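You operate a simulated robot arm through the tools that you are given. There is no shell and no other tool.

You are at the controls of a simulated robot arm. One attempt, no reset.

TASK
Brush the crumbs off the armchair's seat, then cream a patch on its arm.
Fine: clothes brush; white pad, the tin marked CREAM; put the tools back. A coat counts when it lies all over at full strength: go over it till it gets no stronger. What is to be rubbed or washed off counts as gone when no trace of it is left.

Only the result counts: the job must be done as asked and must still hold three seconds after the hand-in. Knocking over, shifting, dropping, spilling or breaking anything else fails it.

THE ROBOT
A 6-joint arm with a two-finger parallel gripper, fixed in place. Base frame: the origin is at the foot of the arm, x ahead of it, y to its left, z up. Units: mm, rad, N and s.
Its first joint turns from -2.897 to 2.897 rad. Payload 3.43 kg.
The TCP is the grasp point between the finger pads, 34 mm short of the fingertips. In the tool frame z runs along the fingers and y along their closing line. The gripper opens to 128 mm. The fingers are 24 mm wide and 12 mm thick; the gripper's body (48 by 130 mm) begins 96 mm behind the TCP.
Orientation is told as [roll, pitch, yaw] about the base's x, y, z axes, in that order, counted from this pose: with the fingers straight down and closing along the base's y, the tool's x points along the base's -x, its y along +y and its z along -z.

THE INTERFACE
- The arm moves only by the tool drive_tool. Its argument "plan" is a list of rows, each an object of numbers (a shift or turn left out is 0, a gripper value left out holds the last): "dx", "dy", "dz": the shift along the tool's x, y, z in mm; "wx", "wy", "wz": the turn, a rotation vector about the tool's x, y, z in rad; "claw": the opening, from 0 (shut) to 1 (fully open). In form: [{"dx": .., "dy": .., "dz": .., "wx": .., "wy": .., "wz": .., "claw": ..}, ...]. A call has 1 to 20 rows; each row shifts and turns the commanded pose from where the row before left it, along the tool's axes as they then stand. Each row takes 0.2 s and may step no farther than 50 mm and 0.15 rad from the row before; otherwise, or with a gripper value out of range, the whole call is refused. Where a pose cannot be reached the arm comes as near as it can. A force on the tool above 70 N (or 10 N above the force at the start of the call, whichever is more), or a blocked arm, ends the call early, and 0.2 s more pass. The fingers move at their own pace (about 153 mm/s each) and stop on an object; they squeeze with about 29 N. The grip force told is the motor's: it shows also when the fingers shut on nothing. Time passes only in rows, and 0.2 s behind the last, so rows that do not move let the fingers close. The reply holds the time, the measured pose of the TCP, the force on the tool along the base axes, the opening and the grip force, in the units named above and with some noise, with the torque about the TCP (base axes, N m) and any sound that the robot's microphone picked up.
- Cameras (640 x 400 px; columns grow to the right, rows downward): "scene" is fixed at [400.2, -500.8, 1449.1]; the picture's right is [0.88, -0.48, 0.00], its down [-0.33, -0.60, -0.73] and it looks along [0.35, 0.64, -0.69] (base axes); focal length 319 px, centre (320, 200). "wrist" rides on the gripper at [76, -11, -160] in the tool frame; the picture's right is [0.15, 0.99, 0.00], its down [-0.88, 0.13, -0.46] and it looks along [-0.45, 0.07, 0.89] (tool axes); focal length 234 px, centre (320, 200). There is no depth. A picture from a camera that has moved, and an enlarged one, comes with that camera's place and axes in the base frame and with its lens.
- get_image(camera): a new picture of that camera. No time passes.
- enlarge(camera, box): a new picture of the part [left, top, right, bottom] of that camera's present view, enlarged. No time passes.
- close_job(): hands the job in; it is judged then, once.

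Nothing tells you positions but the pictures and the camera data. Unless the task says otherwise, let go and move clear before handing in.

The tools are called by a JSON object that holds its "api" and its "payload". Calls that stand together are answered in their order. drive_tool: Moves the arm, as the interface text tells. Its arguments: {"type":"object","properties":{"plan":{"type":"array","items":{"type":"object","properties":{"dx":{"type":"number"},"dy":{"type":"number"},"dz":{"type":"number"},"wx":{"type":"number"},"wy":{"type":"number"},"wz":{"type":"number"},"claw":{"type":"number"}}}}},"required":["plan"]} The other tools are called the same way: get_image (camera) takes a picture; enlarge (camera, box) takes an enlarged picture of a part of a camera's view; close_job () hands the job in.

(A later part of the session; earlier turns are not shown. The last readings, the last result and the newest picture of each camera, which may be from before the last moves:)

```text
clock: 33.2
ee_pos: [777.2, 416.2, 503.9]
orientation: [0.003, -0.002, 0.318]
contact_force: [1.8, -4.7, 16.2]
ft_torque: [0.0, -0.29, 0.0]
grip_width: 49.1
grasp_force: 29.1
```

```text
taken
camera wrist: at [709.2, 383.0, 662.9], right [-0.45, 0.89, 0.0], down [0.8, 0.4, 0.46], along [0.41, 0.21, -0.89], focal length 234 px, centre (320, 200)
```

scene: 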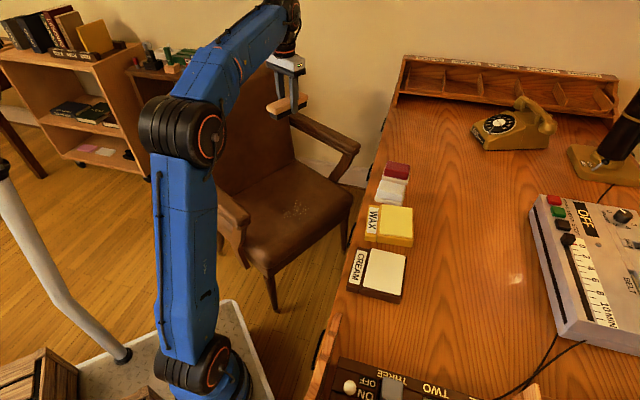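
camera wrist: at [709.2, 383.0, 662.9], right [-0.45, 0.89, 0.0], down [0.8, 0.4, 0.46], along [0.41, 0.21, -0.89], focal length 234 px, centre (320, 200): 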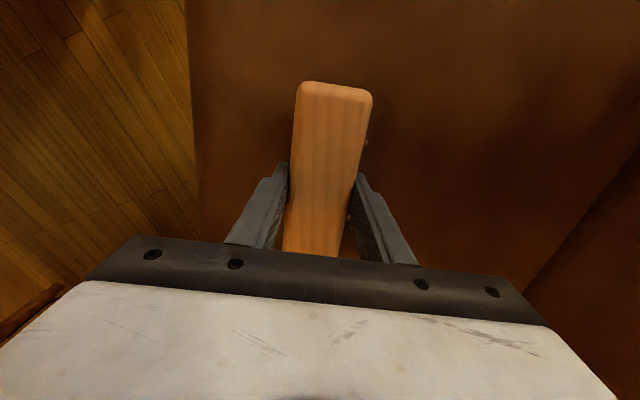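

The front part looks clean. I'll continue strokes back and forth with small sideways shifts so the whole crumb area gets brushed several times.

{"api": "drive_tool", "payload": {"plan": [{"dy": 12}, {"dy": 12}, {"dy": 12}, {"dy": 12}, {"dy": 12}, {"dx": 10}, {"dx": 10}, {"dy": -12}, {"dy": -12}, {"dy": -12}, {"dy": -12}, {"dy": -12}, {"dy": -12}, {"dy": -12}, {"dy": -12}, {"dy": -12}, {"dy": -12}]}}

{"api": "drive_tool", "payload": {"plan": [{"dy": -12}, {"dx": -12}, {"dx": -12}, {"dy": 12}, {"dy": 12}, {"dy": 12}, {"dy": 12}, {"dy": 12}, {"dy": 12}, {"dy": 12}, {"dy": 12}, {"dy": 12}, {"dy": 12}, {"dy": 12}]}}

{"api": "get_image", "payload": {"camera": "wrist"}}

{"api": "enlarge", "payload": {"camera": "scene", "box": [260, 150, 340, 240]}}

```text
clock: 36.8
ee_pos: [777.0, 353.7, 503.1]
orientation: [0.003, 0.001, 0.316]
contact_force: [-0.4, 2.2, 6.0]
ft_torque: [0.06, 0.0, -0.03]
grip_width: 49.1
grasp_force: 29.4
```

```text
clock: 39.8
ee_pos: [762.0, 476.2, 503.9]
orientation: [0.001, 0.001, 0.316]
contact_force: [0.1, -1.4, 1.6]
ft_torque: [0.0, -0.13, -0.09]
grip_width: 49.2
grasp_force: 29.0
```

```text
taken
camera wrist: at [694.5, 441.5, 662.9], right [-0.45, 0.89, 0.0], down [0.8, 0.4, 0.46], along [0.41, 0.2, -0.89], focal length 234 px, centre (320, 200)
```

wrist: 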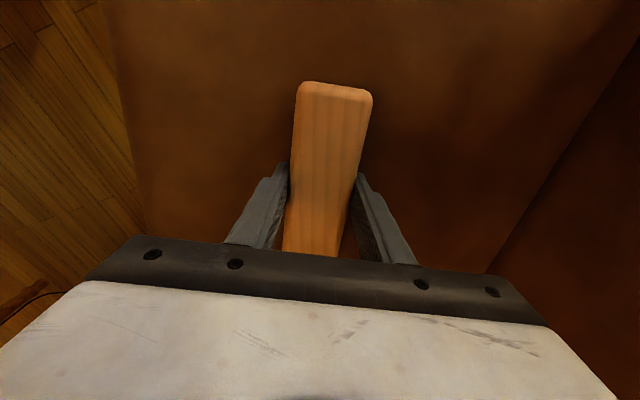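

```text
4.44 times, centred on (300, 195) of scene
camera zoom: at [400.2, -500.8, 1449.1], right [0.88, -0.48, 0.0], down [-0.33, -0.6, -0.73], along [0.35, 0.64, -0.69], focal length 1418 px, centre (409, 222)
```

zoom: 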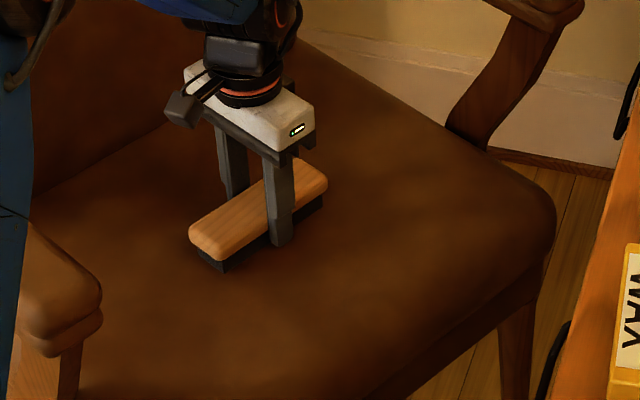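

The seat looks clean in both views. I'll lift the brush and check the seat closely for any faint trace.

{"api": "drive_tool", "payload": {"plan": [{"dz": -20}, {"dz": -40, "dy": 20}, {"dz": -40, "dy": 30}, {"dz": -40, "dy": 30}, {"dz": -40}]}}

{"api": "enlarge", "payload": {"camera": "wrist", "box": [100, 0, 400, 200]}}

{"api": "enlarge", "payload": {"camera": "scene", "box": [250, 160, 350, 250]}}

{"api": "get_image", "payload": {"camera": "wrist"}}

```text
clock: 41.0
ee_pos: [735.9, 551.1, 684.0]
orientation: [0.001, 0.0, 0.319]
contact_force: [1.3, 0.3, -1.8]
ft_torque: [0.01, 0.03, 0.0]
grip_width: 49.2
grasp_force: 28.8
```

```text
2.00 times, centred on (250, 100) of wrist
camera zoom: at [668.7, 517.5, 842.7], right [-0.45, 0.89, 0.0], down [0.8, 0.4, 0.46], along [0.41, 0.2, -0.89], focal length 468 px, centre (460, 400)
```

zoom: 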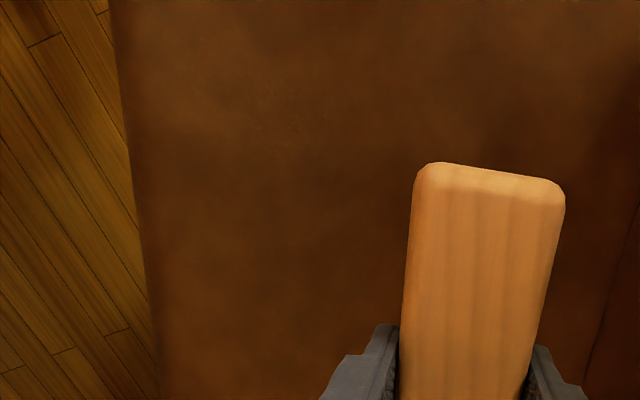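

```text
4.44 times, centred on (300, 205) of scene
camera zoom: at [400.2, -500.8, 1449.1], right [0.88, -0.48, 0.0], down [-0.33, -0.6, -0.73], along [0.35, 0.64, -0.69], focal length 1418 px, centre (409, 178)
```

zoom: 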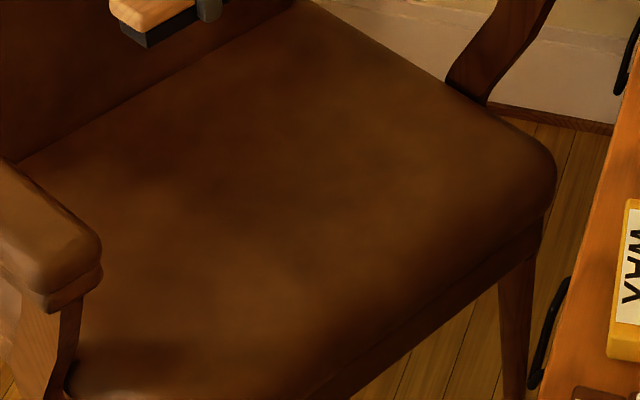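

```text
taken
camera wrist: at [668.7, 517.5, 842.7], right [-0.45, 0.89, 0.0], down [0.8, 0.4, 0.46], along [0.41, 0.2, -0.89], focal length 234 px, centre (320, 200)
```

wrist: 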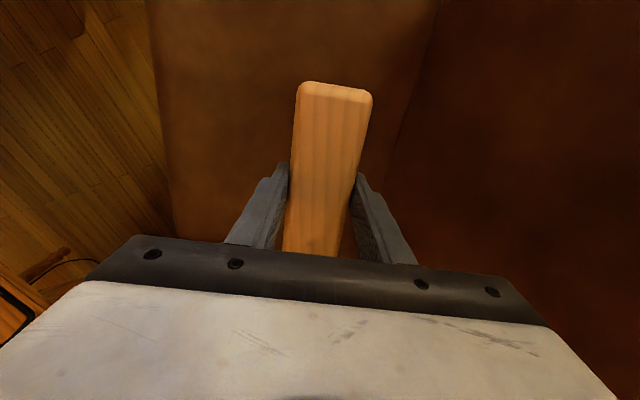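

{"api": "enlarge", "payload": {"camera": "wrist", "box": [190, 10, 300, 80]}}

{"api": "enlarge", "payload": {"camera": "wrist", "box": [190, 70, 300, 140]}}

{"api": "enlarge", "payload": {"camera": "scene", "box": [275, 190, 320, 225]}}

```text
5.71 times, centred on (245, 45) of wrist
camera zoom: at [668.7, 517.5, 842.7], right [-0.45, 0.89, 0.0], down [0.8, 0.4, 0.46], along [0.41, 0.2, -0.89], focal length 1338 px, centre (749, 1086)
```

zoom: 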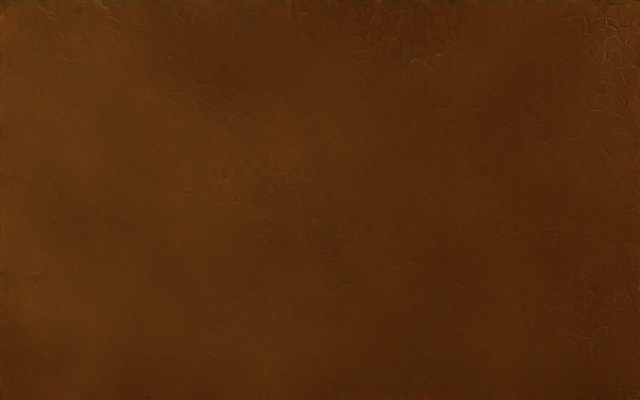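

```text
5.71 times, centred on (245, 105) of wrist
camera zoom: at [668.7, 517.5, 842.7], right [-0.45, 0.89, 0.0], down [0.8, 0.4, 0.46], along [0.41, 0.2, -0.89], focal length 1338 px, centre (749, 743)
```

zoom: 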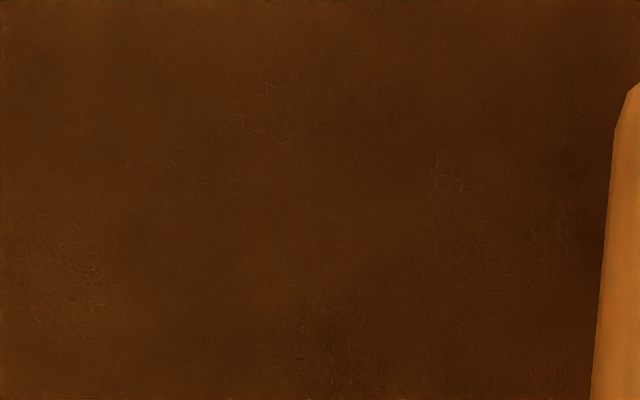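

```text
11.43 times, centred on (298, 208) of scene
camera zoom: at [400.2, -500.8, 1449.1], right [0.88, -0.48, 0.0], down [-0.33, -0.6, -0.73], along [0.35, 0.64, -0.69], focal length 3646 px, centre (577, 114)
```

zoom: 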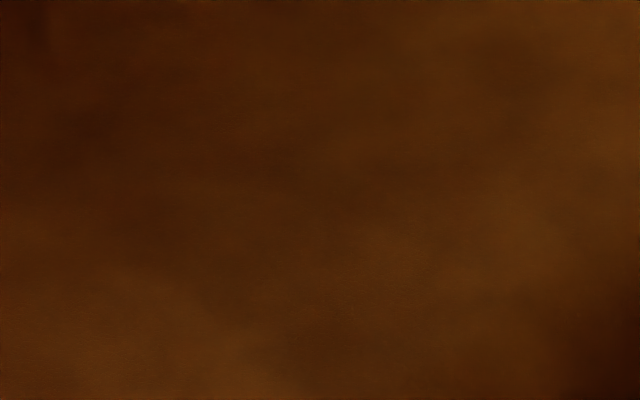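

No crumb is visible, only leather grain. For certainty I'll make one more firm pass over the area before returning the brush.

{"api": "drive_tool", "payload": {"plan": [{"dy": -40}, {"dy": -40}, {"dz": 40}, {"dz": 40}, {"dz": 40}, {"dz": 40}, {"dz": 10}, {"dz": 5}, {"dz": 3}]}}

{"api": "drive_tool", "payload": {"plan": [{"dz": 2}, {"dz": 1.5}]}}

```text
clock: 43.0
ee_pos: [760.5, 475.1, 506.7]
orientation: [0.002, 0.0, 0.318]
contact_force: [-1.0, -0.6, -1.5]
ft_torque: [-0.01, -0.01, 0.04]
grip_width: 49.1
grasp_force: 28.2
```

```text
clock: 43.6
ee_pos: [760.9, 473.8, 503.8]
orientation: [0.002, -0.002, 0.317]
contact_force: [-2.5, -4.4, 19.1]
ft_torque: [-0.4, 0.52, 0.02]
grip_width: 49.3
grasp_force: 28.5
```

{"api": "drive_tool", "payload": {"plan": [{"dy": -12}, {"dy": -12}, {"dy": -12}, {"dy": -12}, {"dy": -12}, {"dy": -12}, {"dy": -12}, {"dy": -12}, {"dy": -12}, {"dy": -12}, {"dy": -12}]}}

{"api": "drive_tool", "payload": {"plan": [{"dx": 10, "dz": 0.5}, {"dx": 10}, {"dy": 12}, {"dy": 12}, {"dy": 12}, {"dy": 12}, {"dy": 12}, {"dy": 12}, {"dy": 12}, {"dy": 12}, {"dy": 12}, {"dy": 12}, {"dy": 12}]}}

{"api": "drive_tool", "payload": {"plan": [{"dz": -30}, {"dz": -40, "dy": 30}, {"dz": -40, "dy": 40}, {"dz": -40, "dy": 30}]}}

{"api": "enlarge", "payload": {"camera": "wrist", "box": [140, 0, 300, 160]}}

{"api": "enlarge", "payload": {"camera": "scene", "box": [250, 130, 350, 250]}}

```text
clock: 46.0
ee_pos: [801.9, 349.6, 501.9]
orientation: [0.0, 0.0, 0.318]
contact_force: [-1.7, 6.4, 17.6]
ft_torque: [0.26, -0.41, 0.1]
grip_width: 49.1
grasp_force: 29.3
```

```text
clock: 48.8
ee_pos: [742.8, 468.9, 503.0]
orientation: [0.001, 0.001, 0.317]
contact_force: [-0.4, -2.7, 4.8]
ft_torque: [-0.04, 0.09, 0.06]
grip_width: 49.5
grasp_force: 28.6
```

```text
refused: row 3 steps farther than a row can; nothing moved
```

```text
2.50 times, centred on (220, 80) of wrist
camera zoom: at [674.7, 434.4, 661.4], right [-0.45, 0.89, 0.0], down [0.8, 0.4, 0.46], along [0.41, 0.2, -0.89], focal length 585 px, centre (570, 500)
```

zoom: 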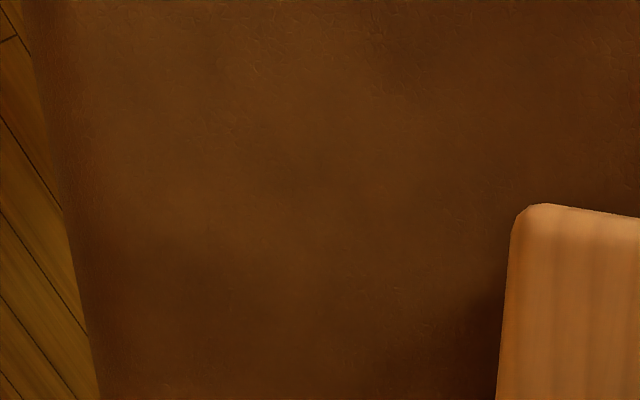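

```text
3.33 times, centred on (300, 190) of scene
camera zoom: at [400.2, -500.8, 1449.1], right [0.88, -0.48, 0.0], down [-0.33, -0.6, -0.73], along [0.35, 0.64, -0.69], focal length 1063 px, centre (387, 233)
```

zoom: 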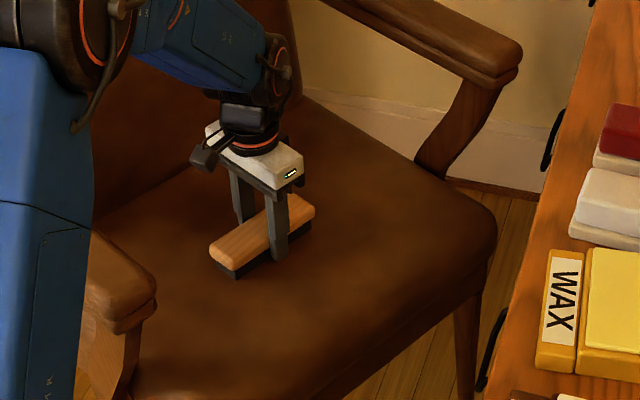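

The seat is clean. The brush slid up about 2 mm in the grip, which I'll allow for when setting it down; now I lift and carry it back over its place.

{"api": "drive_tool", "payload": {"plan": [{"dz": -20}, {"dz": -40}, {"dz": -40}, {"dz": -40}, {"dz": -40}, {"dz": -40}, {"dz": -40}, {"dz": -40}, {"dz": -40}, {"dz": -40}, {"dz": -40}, {"dz": -30}]}}

{"api": "drive_tool", "payload": {"plan": [{"dx": 4.96, "dy": -44.74}, {"dx": 4.96, "dy": -44.74}, {"dx": 4.96, "dy": -44.74}, {"dx": 4.96, "dy": -44.74}, {"dx": 4.96, "dy": -44.74}, {"dx": 4.96, "dy": -44.74}, {"dx": 4.96, "dy": -44.74}, {"dx": 4.96, "dy": -44.74}, {"dx": 4.96, "dy": -44.74}, {"dx": 4.96, "dy": -44.74}, {"dx": 4.96, "dy": -44.74}, {"dx": 4.96, "dy": -44.74}, {"dx": 4.96, "dy": -44.74}, {"dx": 4.96, "dy": -44.74}, {"dx": 4.96, "dy": -44.74}, {"dx": 4.96, "dy": -44.74}, {"dx": 4.96, "dy": -44.74}]}}

{"api": "drive_tool", "payload": {"plan": [{"wz": -0.1357}, {"wz": -0.1357}, {"wz": -0.1357}, {"wz": -0.1357}, {}]}}

{"api": "get_image", "payload": {"camera": "wrist"}}

{"api": "get_image", "payload": {"camera": "scene"}}

```text
clock: 51.4
ee_pos: [741.4, 468.6, 951.6]
orientation: [0.0, 0.0, 0.318]
contact_force: [0.6, 0.6, -1.7]
ft_torque: [0.02, 0.0, 0.0]
grip_width: 49.5
grasp_force: 29.0
```

```text
clock: 55.0
ee_pos: [896.4, -280.1, 951.4]
orientation: [0.0, -0.002, 0.317]
contact_force: [0.0, -0.8, 0.0]
ft_torque: [-0.04, -0.05, 0.0]
grip_width: 49.2
grasp_force: 28.9
```

```text
clock: 56.2
ee_pos: [899.4, -279.8, 949.6]
orientation: [0.0, -0.003, 0.863]
contact_force: [-0.3, -0.8, -0.1]
ft_torque: [0.0, 0.0, -0.04]
grip_width: 49.3
grasp_force: 29.1
```

```text
taken
camera wrist: at [858.2, -344.6, 1109.7], right [-0.85, 0.53, 0.0], down [0.47, 0.75, 0.46], along [0.24, 0.39, -0.89], focal length 234 px, centre (320, 200)
```

wrist: 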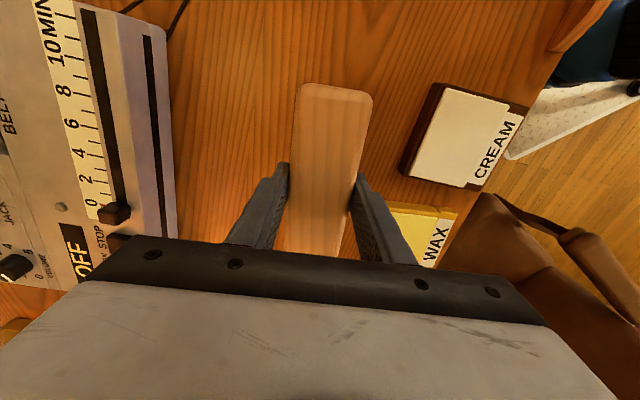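

```text
taken
```

scene: 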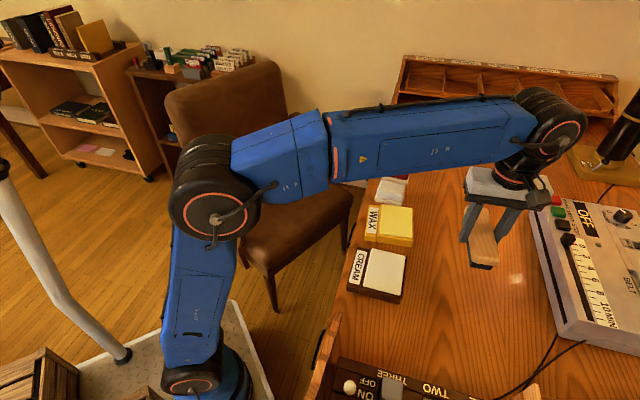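

Back over the brush's home spot. I'll lower it to just above the desk, then step down gently until it rests.

{"api": "drive_tool", "payload": {"plan": [{"dz": 30}, {"dz": 30}, {"dz": 30}, {"dz": 30}, {"dz": 6}]}}

{"api": "drive_tool", "payload": {"plan": [{"dz": 4}, {"dz": 3}, {"dz": 2}]}}

{"api": "enlarge", "payload": {"camera": "scene", "box": [430, 210, 520, 310]}}

```text
clock: 57.4
ee_pos: [897.8, -279.5, 822.4]
orientation: [0.0, -0.003, 0.86]
contact_force: [0.1, 0.4, -1.0]
ft_torque: [0.0, -0.01, -0.01]
grip_width: 49.6
grasp_force: 28.6
```

```text
clock: 58.2
ee_pos: [898.9, -279.4, 815.2]
orientation: [0.0, -0.002, 0.86]
contact_force: [-0.3, -0.3, -1.8]
ft_torque: [0.0, 0.04, -0.01]
grip_width: 49.4
grasp_force: 29.5
```

```text
4.00 times, centred on (475, 260) of scene
camera zoom: at [400.2, -500.8, 1449.1], right [0.88, -0.48, 0.0], down [-0.33, -0.6, -0.73], along [0.35, 0.64, -0.69], focal length 1276 px, centre (-300, -40)
```

zoom: 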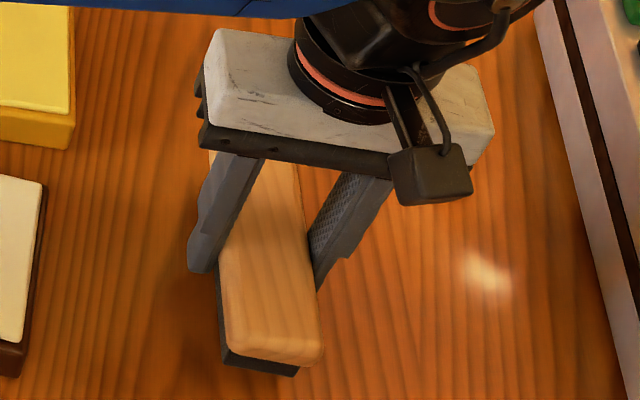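

{"api": "drive_tool", "payload": {"plan": [{"dz": 2.5}, {"dz": 2}]}}

{"api": "drive_tool", "payload": {"plan": [{"dz": 1.2}]}}

{"api": "drive_tool", "payload": {"plan": [{"dz": 1.0}]}}

```text
clock: 58.8
ee_pos: [900.0, -279.4, 811.6]
orientation: [0.0, 0.0, 0.86]
contact_force: [0.2, 0.8, -1.9]
ft_torque: [-0.02, -0.02, 0.0]
grip_width: 49.1
grasp_force: 28.6
```

```text
clock: 59.2
ee_pos: [899.3, -279.4, 809.7]
orientation: [0.001, -0.001, 0.86]
contact_force: [0.5, 0.2, -1.5]
ft_torque: [0.01, 0.01, 0.0]
grip_width: 49.1
grasp_force: 29.1
```

```text
clock: 59.6
ee_pos: [898.5, -279.5, 806.8]
orientation: [0.001, 0.001, 0.859]
contact_force: [0.4, 0.6, -0.4]
ft_torque: [-0.01, -0.01, -0.01]
grip_width: 49.4
grasp_force: 29.1
```

{"api": "drive_tool", "payload": {"plan": [{"dz": 0.7}]}}

```text
clock: 60.0
ee_pos: [897.9, -279.8, 808.2]
orientation: [0.0, 0.001, 0.86]
contact_force: [0.2, -0.4, -0.7]
ft_torque: [-0.03, 0.0, -0.02]
grip_width: 49.2
grasp_force: 29.2
```

{"api": "drive_tool", "payload": {"plan": [{"dz": 0.7}]}}

{"api": "drive_tool", "payload": {"plan": [{"dz": 0.5}]}}

```text
clock: 60.4
ee_pos: [899.4, -279.2, 807.6]
orientation: [0.001, -0.001, 0.86]
contact_force: [0.5, -0.2, -1.0]
ft_torque: [0.0, 0.02, 0.02]
grip_width: 49.5
grasp_force: 29.2
```

```text
clock: 60.8
ee_pos: [897.6, -279.7, 807.1]
orientation: [0.0, -0.001, 0.862]
contact_force: [2.4, -0.2, 3.5]
ft_torque: [-0.2, 0.13, 0.09]
grip_width: 49.5
grasp_force: 29.0
```

The brush now rests on the desk (about 3.5 N). Releasing it and rising straight up.

{"api": "drive_tool", "payload": {"plan": [{"claw": 0.5}, {"claw": 0.62}, {}, {"dz": -20}, {"dz": -40}, {"dz": -40}, {"dz": -40}]}}

{"api": "get_image", "payload": {"camera": "wrist"}}

{"api": "enlarge", "payload": {"camera": "scene", "box": [430, 235, 500, 315]}}

```text
clock: 62.4
ee_pos: [897.2, -280.6, 949.6]
orientation: [0.002, 0.0, 0.86]
contact_force: [0.5, -0.2, -0.8]
ft_torque: [0.01, 0.06, 0.0]
grip_width: 79.4
grasp_force: 0.0
```

```text
taken
camera wrist: at [858.0, -345.6, 1108.3], right [-0.85, 0.53, 0.0], down [0.48, 0.75, 0.46], along [0.24, 0.39, -0.89], focal length 234 px, centre (320, 200)
```

wrist: 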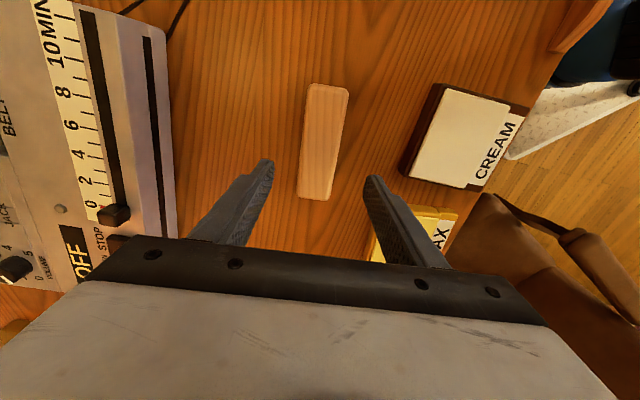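

```text
5.00 times, centred on (465, 275) of scene
camera zoom: at [400.2, -500.8, 1449.1], right [0.88, -0.48, 0.0], down [-0.33, -0.6, -0.73], along [0.35, 0.64, -0.69], focal length 1595 px, centre (-405, -175)
```

zoom: 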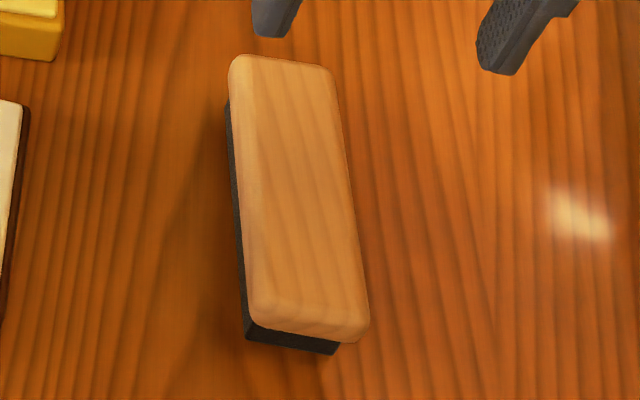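

The brush is back within about 3 mm of where it stood. Now I move above the white pad to measure it.

{"api": "drive_tool", "payload": {"plan": [{"dx": -37.5, "dy": 24.75}, {"dx": -37.5, "dy": 24.75}, {"dx": -37.5, "dy": 24.75}, {"dx": -37.5, "dy": 24.75}, {"dx": -37.5, "dy": 24.75}, {"dx": -37.5, "dy": 24.75}, {"dx": -37.5, "dy": 24.75}, {}]}}

{"api": "get_image", "payload": {"camera": "wrist"}}

{"api": "enlarge", "payload": {"camera": "wrist", "box": [220, 60, 420, 220]}}

```text
clock: 64.2
ee_pos: [937.7, 32.7, 949.6]
orientation: [0.0, -0.003, 0.861]
contact_force: [-0.1, -0.7, 0.4]
ft_torque: [0.01, 0.0, 0.05]
grip_width: 79.4
grasp_force: 0.1
```

```text
taken
camera wrist: at [897.7, -30.7, 1108.6], right [-0.85, 0.53, 0.0], down [0.48, 0.75, 0.46], along [0.24, 0.39, -0.89], focal length 234 px, centre (320, 200)
```

wrist: 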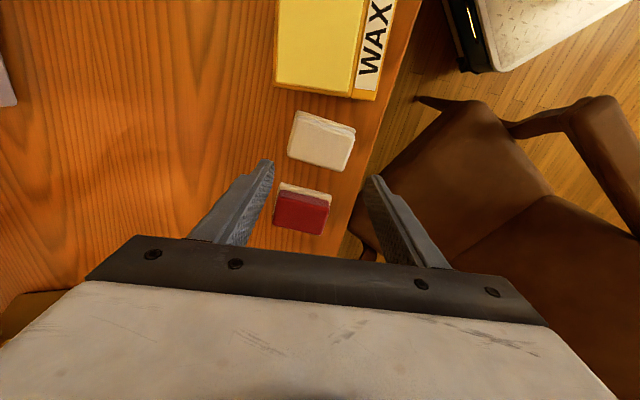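

```text
2.50 times, centred on (320, 140) of wrist
camera zoom: at [897.7, -30.7, 1108.6], right [-0.85, 0.53, 0.0], down [0.48, 0.75, 0.46], along [0.24, 0.39, -0.89], focal length 585 px, centre (320, 350)
```

zoom: 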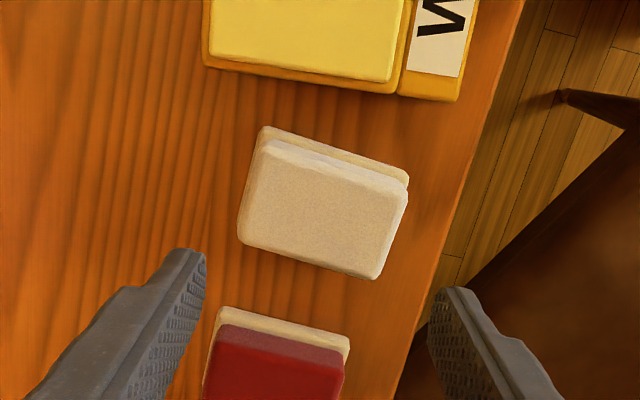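

The pad lies almost under the gripper, turned a bit relative to it. I'll check the scene view for its height and profile.

{"api": "enlarge", "payload": {"camera": "scene", "box": [365, 150, 425, 210]}}

{"api": "enlarge", "payload": {"camera": "wrist", "box": [280, 100, 370, 180]}}

{"api": "get_image", "payload": {"camera": "scene"}}

```text
6.67 times, centred on (395, 180) of scene
camera zoom: at [400.2, -500.8, 1449.1], right [0.88, -0.48, 0.0], down [-0.33, -0.6, -0.73], along [0.35, 0.64, -0.69], focal length 2127 px, centre (-180, 333)
```

zoom: 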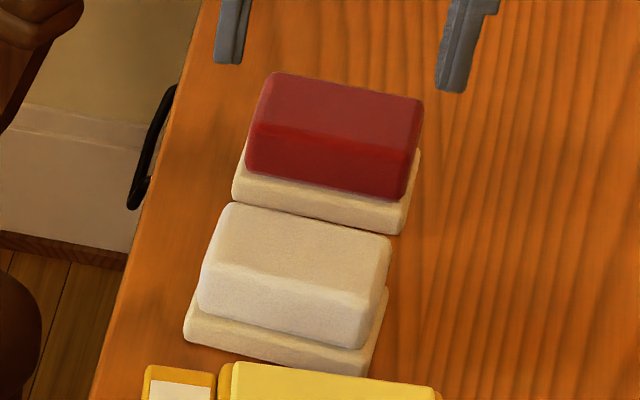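

```text
5.00 times, centred on (325, 140) of wrist
camera zoom: at [897.7, -30.7, 1108.6], right [-0.85, 0.53, 0.0], down [0.48, 0.75, 0.46], along [0.24, 0.39, -0.89], focal length 1171 px, centre (295, 500)
```

zoom: 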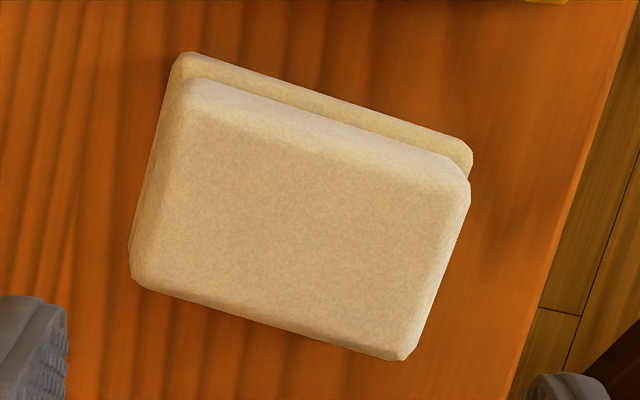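

```text
taken
```

scene: 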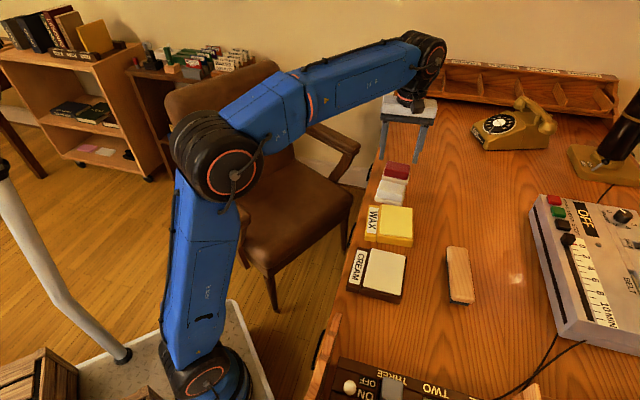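

The white pad is centred about 2 mm off the gripper axis, its handle about 74 × 50 mm, on a slightly larger base. I'll grip it by the handle's long ends, where there is free space: turn 0.14 rad, then lower and check.

{"api": "drive_tool", "payload": {"plan": [{"dx": 1.85, "dy": 1.25, "claw": 0.8}, {"wz": 0.1408}, {"dz": 30}, {"dz": 30}, {"dz": 20}, {}]}}

{"api": "enlarge", "payload": {"camera": "wrist", "box": [200, 60, 440, 260]}}

{"api": "enlarge", "payload": {"camera": "scene", "box": [350, 100, 470, 220]}}

```text
clock: 65.6
ee_pos: [935.0, 33.4, 868.8]
orientation: [0.002, -0.001, 0.719]
contact_force: [0.0, -0.3, 0.4]
ft_torque: [-0.01, 0.02, -0.03]
grip_width: 102.5
grasp_force: 0.2
```

```text
2.00 times, centred on (320, 160) of wrist
camera zoom: at [886.7, -25.5, 1027.4], right [-0.76, 0.65, 0.0], down [0.58, 0.68, 0.46], along [0.29, 0.35, -0.89], focal length 468 px, centre (320, 280)
```

zoom: 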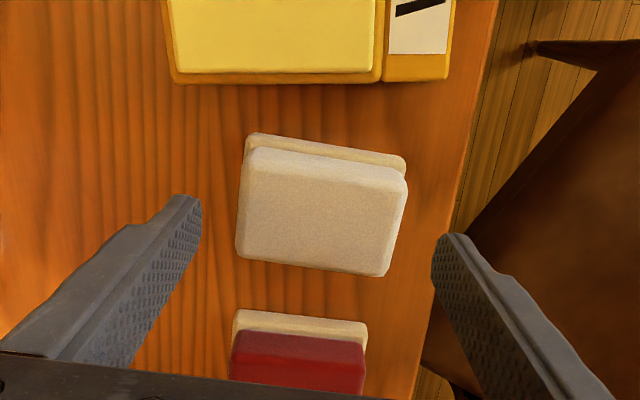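

```text
3.33 times, centred on (410, 160) of scene
camera zoom: at [400.2, -500.8, 1449.1], right [0.88, -0.48, 0.0], down [-0.33, -0.6, -0.73], along [0.35, 0.64, -0.69], focal length 1063 px, centre (20, 333)
```

zoom: 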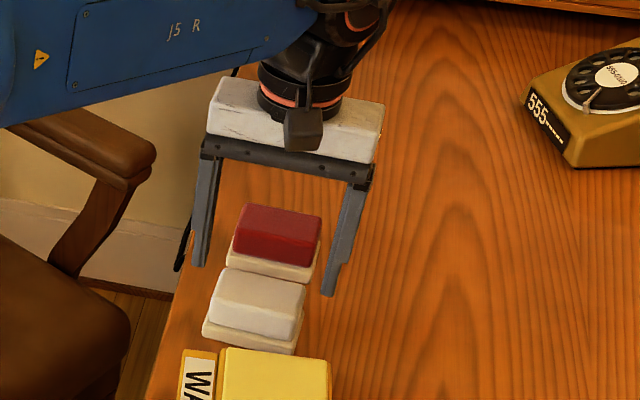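

The pad is centred within 1 mm and aligned within about 1.5°. Lowering to z≈823 and closing on the handle.

{"api": "drive_tool", "payload": {"plan": [{"dz": 20, "dy": 1}, {"dz": 15}, {"dz": 10}, {}]}}

{"api": "enlarge", "payload": {"camera": "scene", "box": [360, 130, 440, 210]}}

{"api": "enlarge", "payload": {"camera": "wrist", "box": [200, 60, 440, 260]}}

```text
clock: 66.6
ee_pos: [935.2, 32.4, 823.0]
orientation: [0.001, -0.001, 0.719]
contact_force: [0.9, -0.3, 0.6]
ft_torque: [-0.03, -0.01, -0.01]
grip_width: 102.4
grasp_force: 0.0
```

```text
5.00 times, centred on (400, 170) of scene
camera zoom: at [400.2, -500.8, 1449.1], right [0.88, -0.48, 0.0], down [-0.33, -0.6, -0.73], along [0.35, 0.64, -0.69], focal length 1595 px, centre (-80, 350)
```

zoom: 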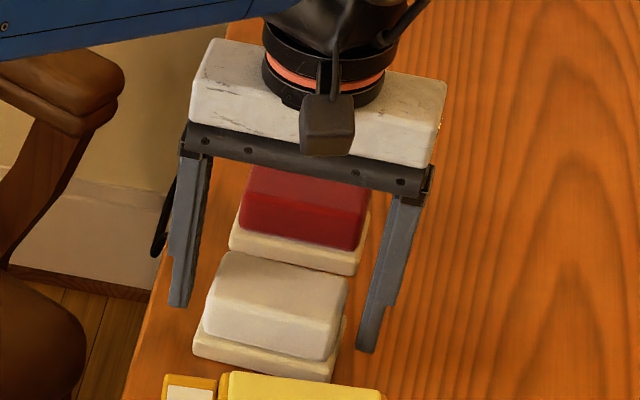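

```text
2.00 times, centred on (320, 160) of wrist
camera zoom: at [886.2, -25.5, 981.4], right [-0.76, 0.65, 0.0], down [0.58, 0.68, 0.46], along [0.3, 0.35, -0.89], focal length 468 px, centre (320, 280)
```

zoom: 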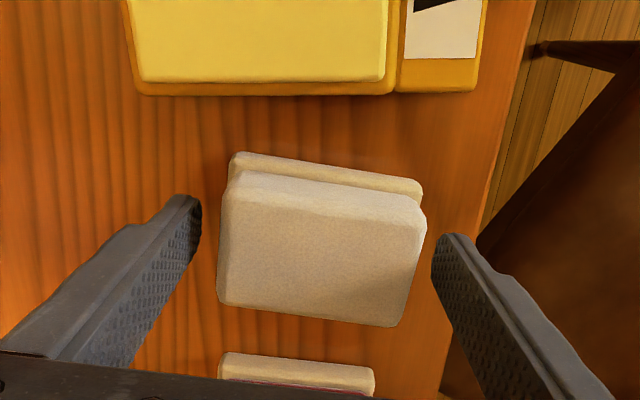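

The fingertips are just about level with the base's top edge, so I'll raise 3 mm to grip only the handle and close; the grip width will tell which part I hold.

{"api": "drive_tool", "payload": {"plan": [{"dz": -3}, {"claw": 0.62}, {"claw": 0.0}, {}, {}]}}

{"api": "enlarge", "payload": {"camera": "scene", "box": [360, 130, 440, 210]}}

```text
clock: 67.8
ee_pos: [935.2, 33.4, 825.2]
orientation: [0.0, 0.0, 0.719]
contact_force: [0.6, -0.6, 0.9]
ft_torque: [-0.03, -0.04, -0.02]
grip_width: 78.3
grasp_force: 29.2
```

```text
5.00 times, centred on (400, 170) of scene
camera zoom: at [400.2, -500.8, 1449.1], right [0.88, -0.48, 0.0], down [-0.33, -0.6, -0.73], along [0.35, 0.64, -0.69], focal length 1595 px, centre (-80, 350)
```

zoom: 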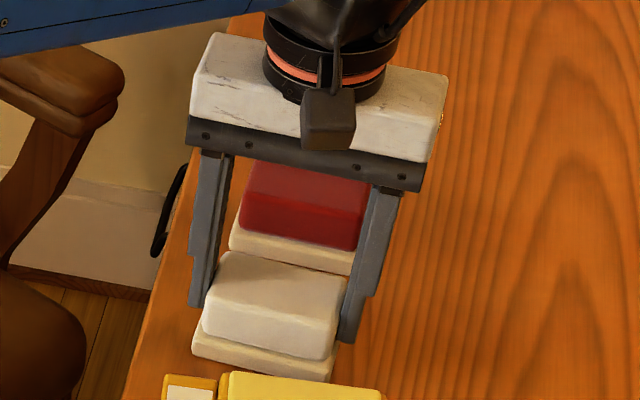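

Gripped at 78 mm; home pose for the pad is TCP (935, 33, 825.5), yaw 0.719. Lifting it straight up and checking.

{"api": "drive_tool", "payload": {"plan": [{"dz": -6}, {"dz": -20}, {"dz": -30}, {"dz": -30}]}}

{"api": "enlarge", "payload": {"camera": "scene", "box": [350, 90, 450, 220]}}

{"api": "get_image", "payload": {"camera": "wrist"}}

```text
clock: 68.8
ee_pos: [936.4, 32.8, 908.0]
orientation: [0.003, 0.0, 0.719]
contact_force: [-0.1, -0.3, -1.2]
ft_torque: [0.0, 0.03, 0.0]
grip_width: 78.2
grasp_force: 29.3
```

```text
3.08 times, centred on (400, 155) of scene
camera zoom: at [400.2, -500.8, 1449.1], right [0.88, -0.48, 0.0], down [-0.33, -0.6, -0.73], along [0.35, 0.64, -0.69], focal length 982 px, centre (74, 338)
```

zoom: 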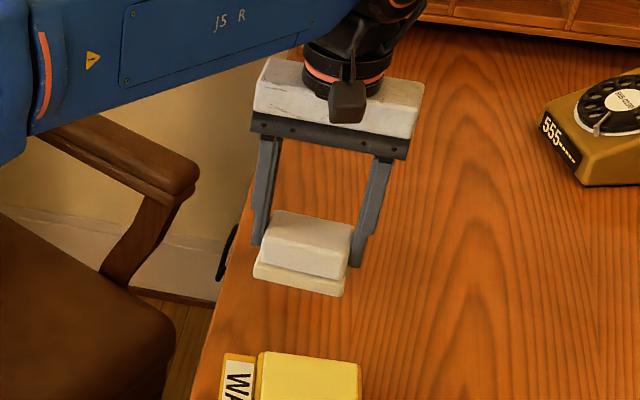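

```text
taken
camera wrist: at [887.9, -26.0, 1068.4], right [-0.76, 0.65, 0.0], down [0.58, 0.68, 0.46], along [0.29, 0.35, -0.89], focal length 234 px, centre (320, 200)
```

wrist: 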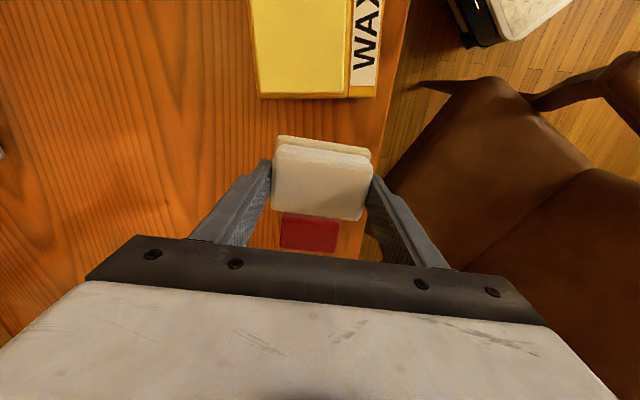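

The pad is held level. The cream surface is centred near (743, -187) at z≈800, about 110 × 87 mm, so I carry the pad over it and align.

{"api": "drive_tool", "payload": {"plan": [{"dz": -22}, {"dx": 41.4, "dy": -5.5}, {"dx": 41.4, "dy": -5.5}, {"dx": 41.4, "dy": -5.5}, {"dx": 41.4, "dy": -5.5}, {"dx": 41.4, "dy": -5.5}, {"dx": 41.4, "dy": -5.5}, {"dx": 41.4, "dy": -5.5}, {"wz": -0.131}, {}]}}

{"api": "get_image", "payload": {"camera": "wrist"}}

{"api": "enlarge", "payload": {"camera": "scene", "box": [320, 170, 460, 310]}}

```text
clock: 71.0
ee_pos: [742.7, -186.5, 934.2]
orientation: [-0.001, -0.001, 0.852]
contact_force: [-0.5, 0.1, -0.8]
ft_torque: [-0.01, -0.02, 0.02]
grip_width: 78.1
grasp_force: 28.1
```

```text
taken
camera wrist: at [701.4, -251.0, 1092.9], right [-0.84, 0.54, 0.0], down [0.48, 0.75, 0.46], along [0.25, 0.38, -0.89], focal length 234 px, centre (320, 200)
```

wrist: 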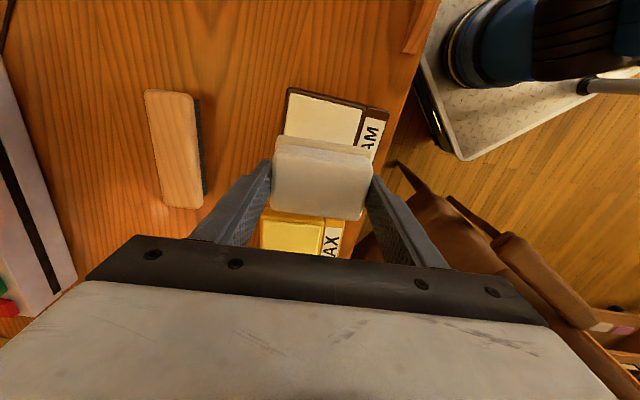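

```text
2.86 times, centred on (390, 240) of scene
camera zoom: at [400.2, -500.8, 1449.1], right [0.88, -0.48, 0.0], down [-0.33, -0.6, -0.73], along [0.35, 0.64, -0.69], focal length 912 px, centre (120, 86)
```

zoom: 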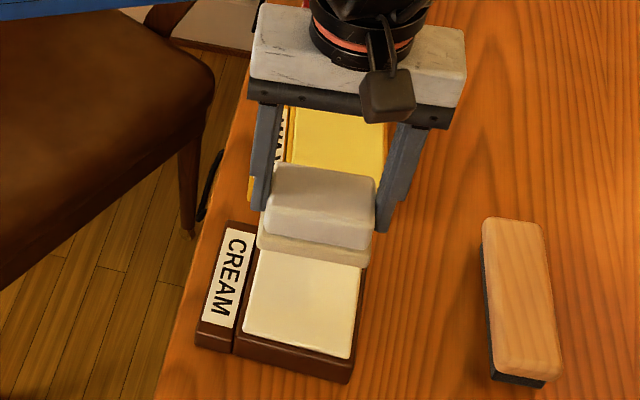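

The pad lines up with the cream's face (about 3 mm lateral correction). I'll lower it toward the cream and feel for contact.

{"api": "drive_tool", "payload": {"plan": [{"dz": 30, "dy": 2.8}, {"dz": 24}, {"dz": 10}, {"dz": 4}]}}

{"api": "enlarge", "payload": {"camera": "scene", "box": [340, 200, 440, 310]}}

```text
clock: 72.0
ee_pos: [741.1, -185.2, 865.4]
orientation: [0.002, -0.001, 0.848]
contact_force: [0.0, -0.1, -1.2]
ft_torque: [-0.04, 0.0, 0.01]
grip_width: 78.2
grasp_force: 29.0
```

```text
3.64 times, centred on (390, 255) of scene
camera zoom: at [400.2, -500.8, 1449.1], right [0.88, -0.48, 0.0], down [-0.33, -0.6, -0.73], along [0.35, 0.64, -0.69], focal length 1160 px, centre (66, 0)
```

zoom: 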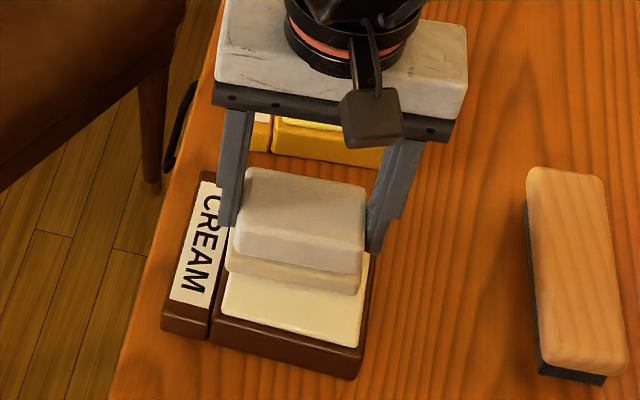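

{"api": "drive_tool", "payload": {"plan": [{"dz": 2}, {"dz": 2}, {"dz": 2}]}}

{"api": "drive_tool", "payload": {"plan": [{"dz": 1.5}, {"dz": 1.5}]}}

```text
clock: 72.8
ee_pos: [739.5, -185.4, 860.3]
orientation: [-0.005, -0.003, 0.85]
contact_force: [4.6, 0.4, 33.3]
ft_torque: [0.15, 0.26, -0.03]
grip_width: 78.3
grasp_force: 29.0
```

```text
clock: 73.4
ee_pos: [740.8, -186.2, 857.6]
orientation: [-0.001, -0.003, 0.85]
contact_force: [7.7, -6.4, 42.2]
ft_torque: [-0.24, -0.31, -0.02]
grip_width: 78.3
grasp_force: 29.5
```

Contact came at about z≈861 and force rose to 42 N. I'll back off to a light press and rub a little in the cream to load the pad.

{"api": "drive_tool", "payload": {"plan": [{"dz": -2}]}}

{"api": "enlarge", "payload": {"camera": "scene", "box": [340, 200, 440, 310]}}

```text
clock: 73.8
ee_pos: [741.6, -186.0, 857.8]
orientation: [0.003, 0.001, 0.851]
contact_force: [6.4, -5.5, 20.9]
ft_torque: [-0.55, -0.88, -0.1]
grip_width: 78.0
grasp_force: 28.7
```

```text
3.64 times, centred on (390, 255) of scene
camera zoom: at [400.2, -500.8, 1449.1], right [0.88, -0.48, 0.0], down [-0.33, -0.6, -0.73], along [0.35, 0.64, -0.69], focal length 1160 px, centre (66, 0)
```

zoom: 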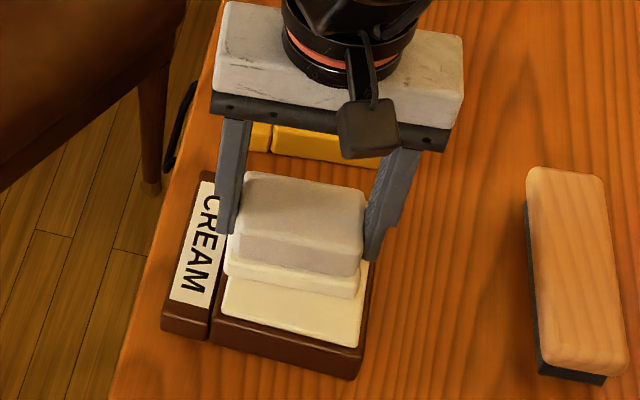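

The pad pressed fully onto the cream; its base looks tinted now. I'll lift straight off without sideways rubbing so as not to move the tin, and look.

{"api": "drive_tool", "payload": {"plan": [{"dz": -3}, {"dz": -10}, {"dz": -30}, {"dz": -30}]}}

{"api": "enlarge", "payload": {"camera": "scene", "box": [340, 180, 440, 310]}}

{"api": "enlarge", "payload": {"camera": "wrist", "box": [220, 60, 420, 240]}}

```text
clock: 74.8
ee_pos: [742.6, -185.2, 931.7]
orientation: [0.002, -0.001, 0.85]
contact_force: [0.3, 0.2, -1.9]
ft_torque: [-0.02, 0.03, 0.01]
grip_width: 78.4
grasp_force: 29.0
```

```text
3.08 times, centred on (390, 245) of scene
camera zoom: at [400.2, -500.8, 1449.1], right [0.88, -0.48, 0.0], down [-0.33, -0.6, -0.73], along [0.35, 0.64, -0.69], focal length 982 px, centre (105, 62)
```

zoom: 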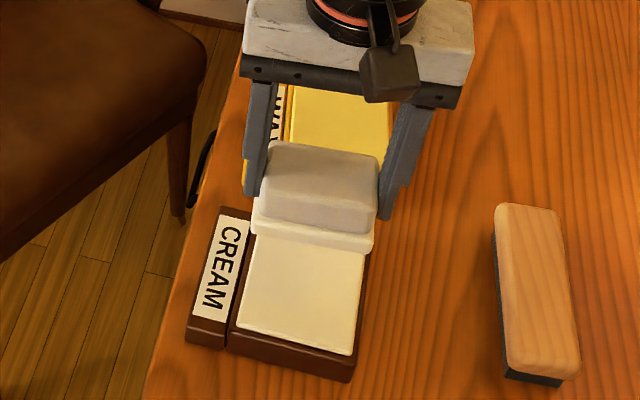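

```text
2.22 times, centred on (320, 150) of wrist
camera zoom: at [701.3, -249.2, 1090.7], right [-0.84, 0.54, 0.0], down [0.48, 0.75, 0.46], along [0.25, 0.38, -0.89], focal length 520 px, centre (320, 311)
```

zoom: 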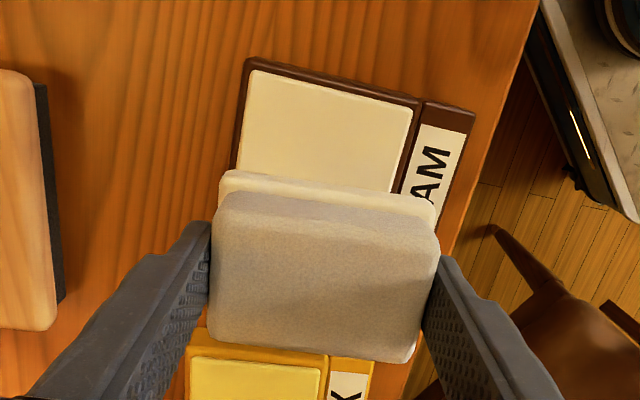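

The pad base has turned creamy white, so it is loaded. The near arm's top is at about z≈675, running from (523, 255) to (407, 650); I carry the pad there and look at the arm closely first.

{"api": "drive_tool", "payload": {"plan": [{"dz": -20}, {"wz": 0.1409}, {"wz": 0.1409}, {"wz": 0.1409}, {"wz": 0.1409}, {}]}}

{"api": "drive_tool", "payload": {"plan": [{"dx": -2.94, "dy": 46.06}, {"dx": -2.94, "dy": 46.06}, {"dx": -2.94, "dy": 46.06}, {"dx": -2.94, "dy": 46.06}, {"dx": -2.94, "dy": 46.06}, {"dx": -2.94, "dy": 46.06}, {"dx": -2.94, "dy": 46.06}, {"dx": -2.94, "dy": 46.06}, {"dx": -2.94, "dy": 46.06}, {"dx": -2.94, "dy": 46.06}, {"dx": -2.94, "dy": 46.06}, {"dx": -2.94, "dy": 46.06}, {"dx": -2.94, "dy": 46.06}, {}]}}

{"api": "get_image", "payload": {"camera": "wrist"}}

{"api": "enlarge", "payload": {"camera": "wrist", "box": [200, 0, 440, 150]}}

{"api": "get_image", "payload": {"camera": "scene"}}

```text
clock: 76.2
ee_pos: [741.7, -186.0, 950.8]
orientation: [0.0, -0.001, 0.286]
contact_force: [-0.4, -0.5, -0.4]
ft_torque: [0.01, 0.0, 0.02]
grip_width: 78.2
grasp_force: 28.6
```

```text
clock: 79.2
ee_pos: [605.7, 399.6, 955.4]
orientation: [0.003, 0.0, 0.287]
contact_force: [-0.7, -0.5, -1.2]
ft_torque: [0.0, -0.01, 0.0]
grip_width: 78.2
grasp_force: 29.0
```

```text
taken
camera wrist: at [537.9, 366.9, 1113.3], right [-0.42, 0.91, 0.0], down [0.81, 0.37, 0.46], along [0.41, 0.19, -0.89], focal length 234 px, centre (320, 200)
```

wrist: 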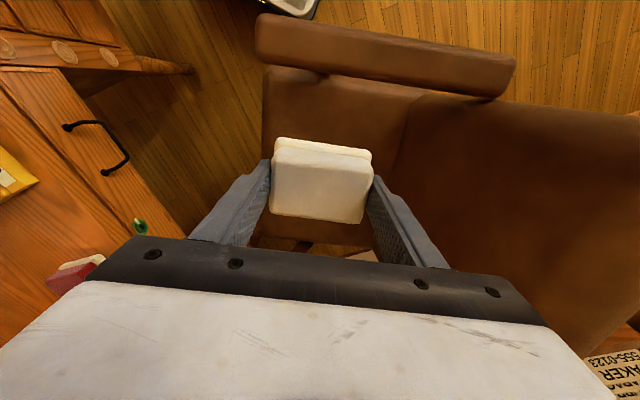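

```text
2.67 times, centred on (320, 75) of wrist
camera zoom: at [537.9, 366.9, 1113.3], right [-0.42, 0.91, 0.0], down [0.81, 0.37, 0.46], along [0.41, 0.19, -0.89], focal length 624 px, centre (320, 533)
```

zoom: 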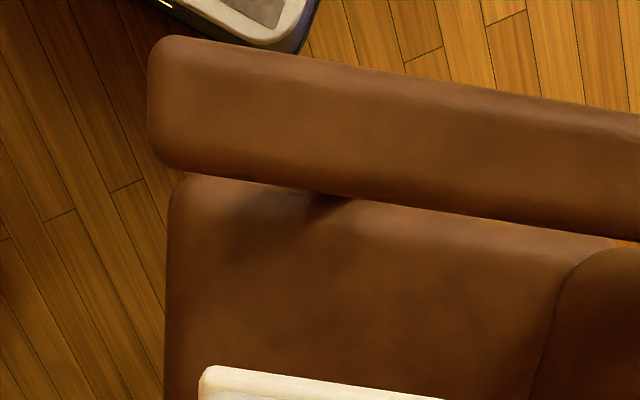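

```text
taken
```

scene: 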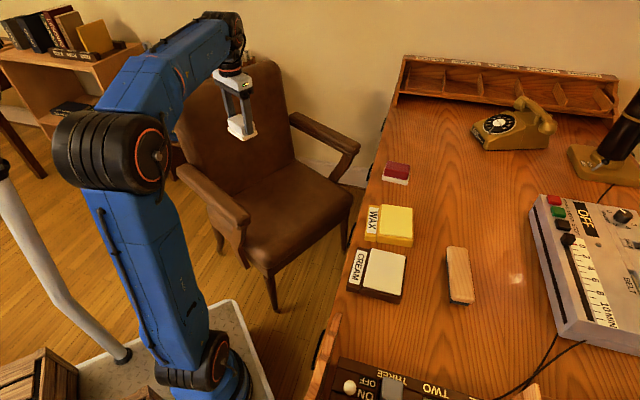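

The arm looks plain with no marked area, so I'll apply on the middle-front of the arm and watch where the coat appears. Moving over the arm's centreline and descending partway.

{"api": "drive_tool", "payload": {"plan": [{"dx": 40, "dy": 13}, {"dx": 40, "dy": 13}, {"dx": 40, "dy": 14, "wz": -0.02}, {"dz": 40}, {"dz": 40}, {"dz": 40}, {"dz": 30}, {}]}}

{"api": "get_image", "payload": {"camera": "wrist"}}

{"api": "enlarge", "payload": {"camera": "scene", "box": [150, 80, 290, 260]}}

```text
clock: 81.0
ee_pos: [481.1, 403.4, 803.7]
orientation: [-0.001, 0.0, 0.305]
contact_force: [-0.1, 0.4, -1.6]
ft_torque: [0.0, -0.01, 0.02]
grip_width: 78.1
grasp_force: 29.2
```

```text
taken
camera wrist: at [413.6, 370.3, 962.4], right [-0.44, 0.9, 0.0], down [0.8, 0.39, 0.46], along [0.41, 0.2, -0.89], focal length 234 px, centre (320, 200)
```

wrist: 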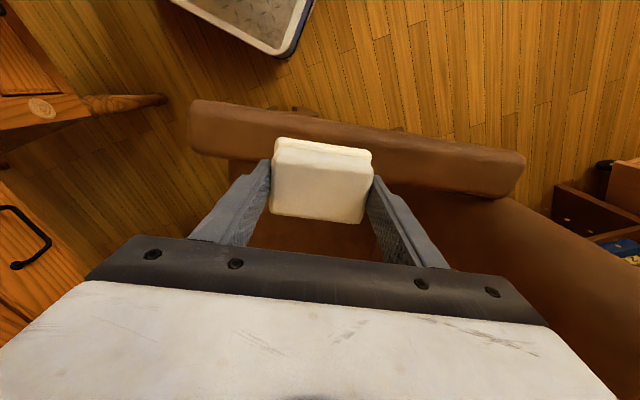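

```text
2.22 times, centred on (220, 170) of scene
camera zoom: at [400.2, -500.8, 1449.1], right [0.88, -0.48, 0.0], down [-0.33, -0.6, -0.73], along [0.35, 0.64, -0.69], focal length 709 px, centre (542, 267)
```

zoom: 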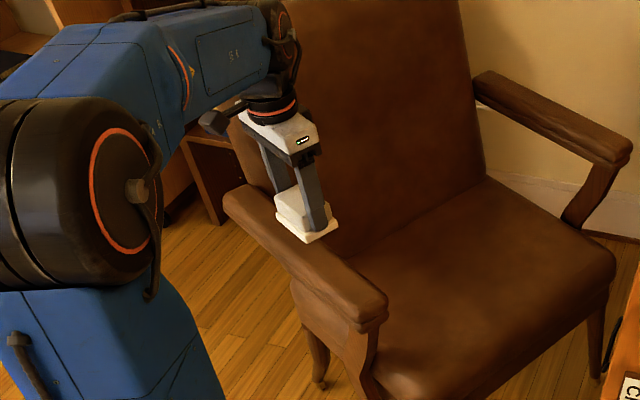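

{"api": "enlarge", "payload": {"camera": "wrist", "box": [170, 80, 410, 230]}}

{"api": "enlarge", "payload": {"camera": "wrist", "box": [360, 80, 560, 230]}}

```text
2.67 times, centred on (290, 155) of wrist
camera zoom: at [413.6, 370.3, 962.4], right [-0.44, 0.9, 0.0], down [0.8, 0.39, 0.46], along [0.41, 0.2, -0.89], focal length 624 px, centre (400, 320)
```

zoom: 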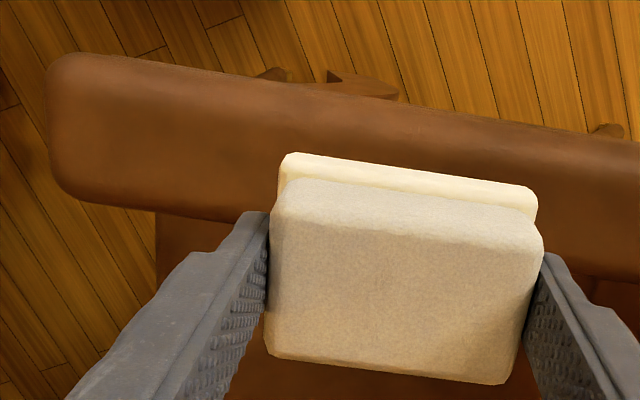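

```text
2.67 times, centred on (460, 155) of wrist
camera zoom: at [413.6, 370.3, 962.4], right [-0.44, 0.9, 0.0], down [0.8, 0.39, 0.46], along [0.41, 0.2, -0.89], focal length 624 px, centre (-53, 320)
```

zoom: 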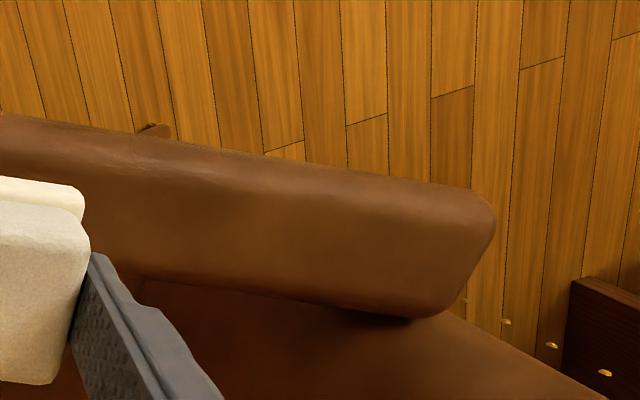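

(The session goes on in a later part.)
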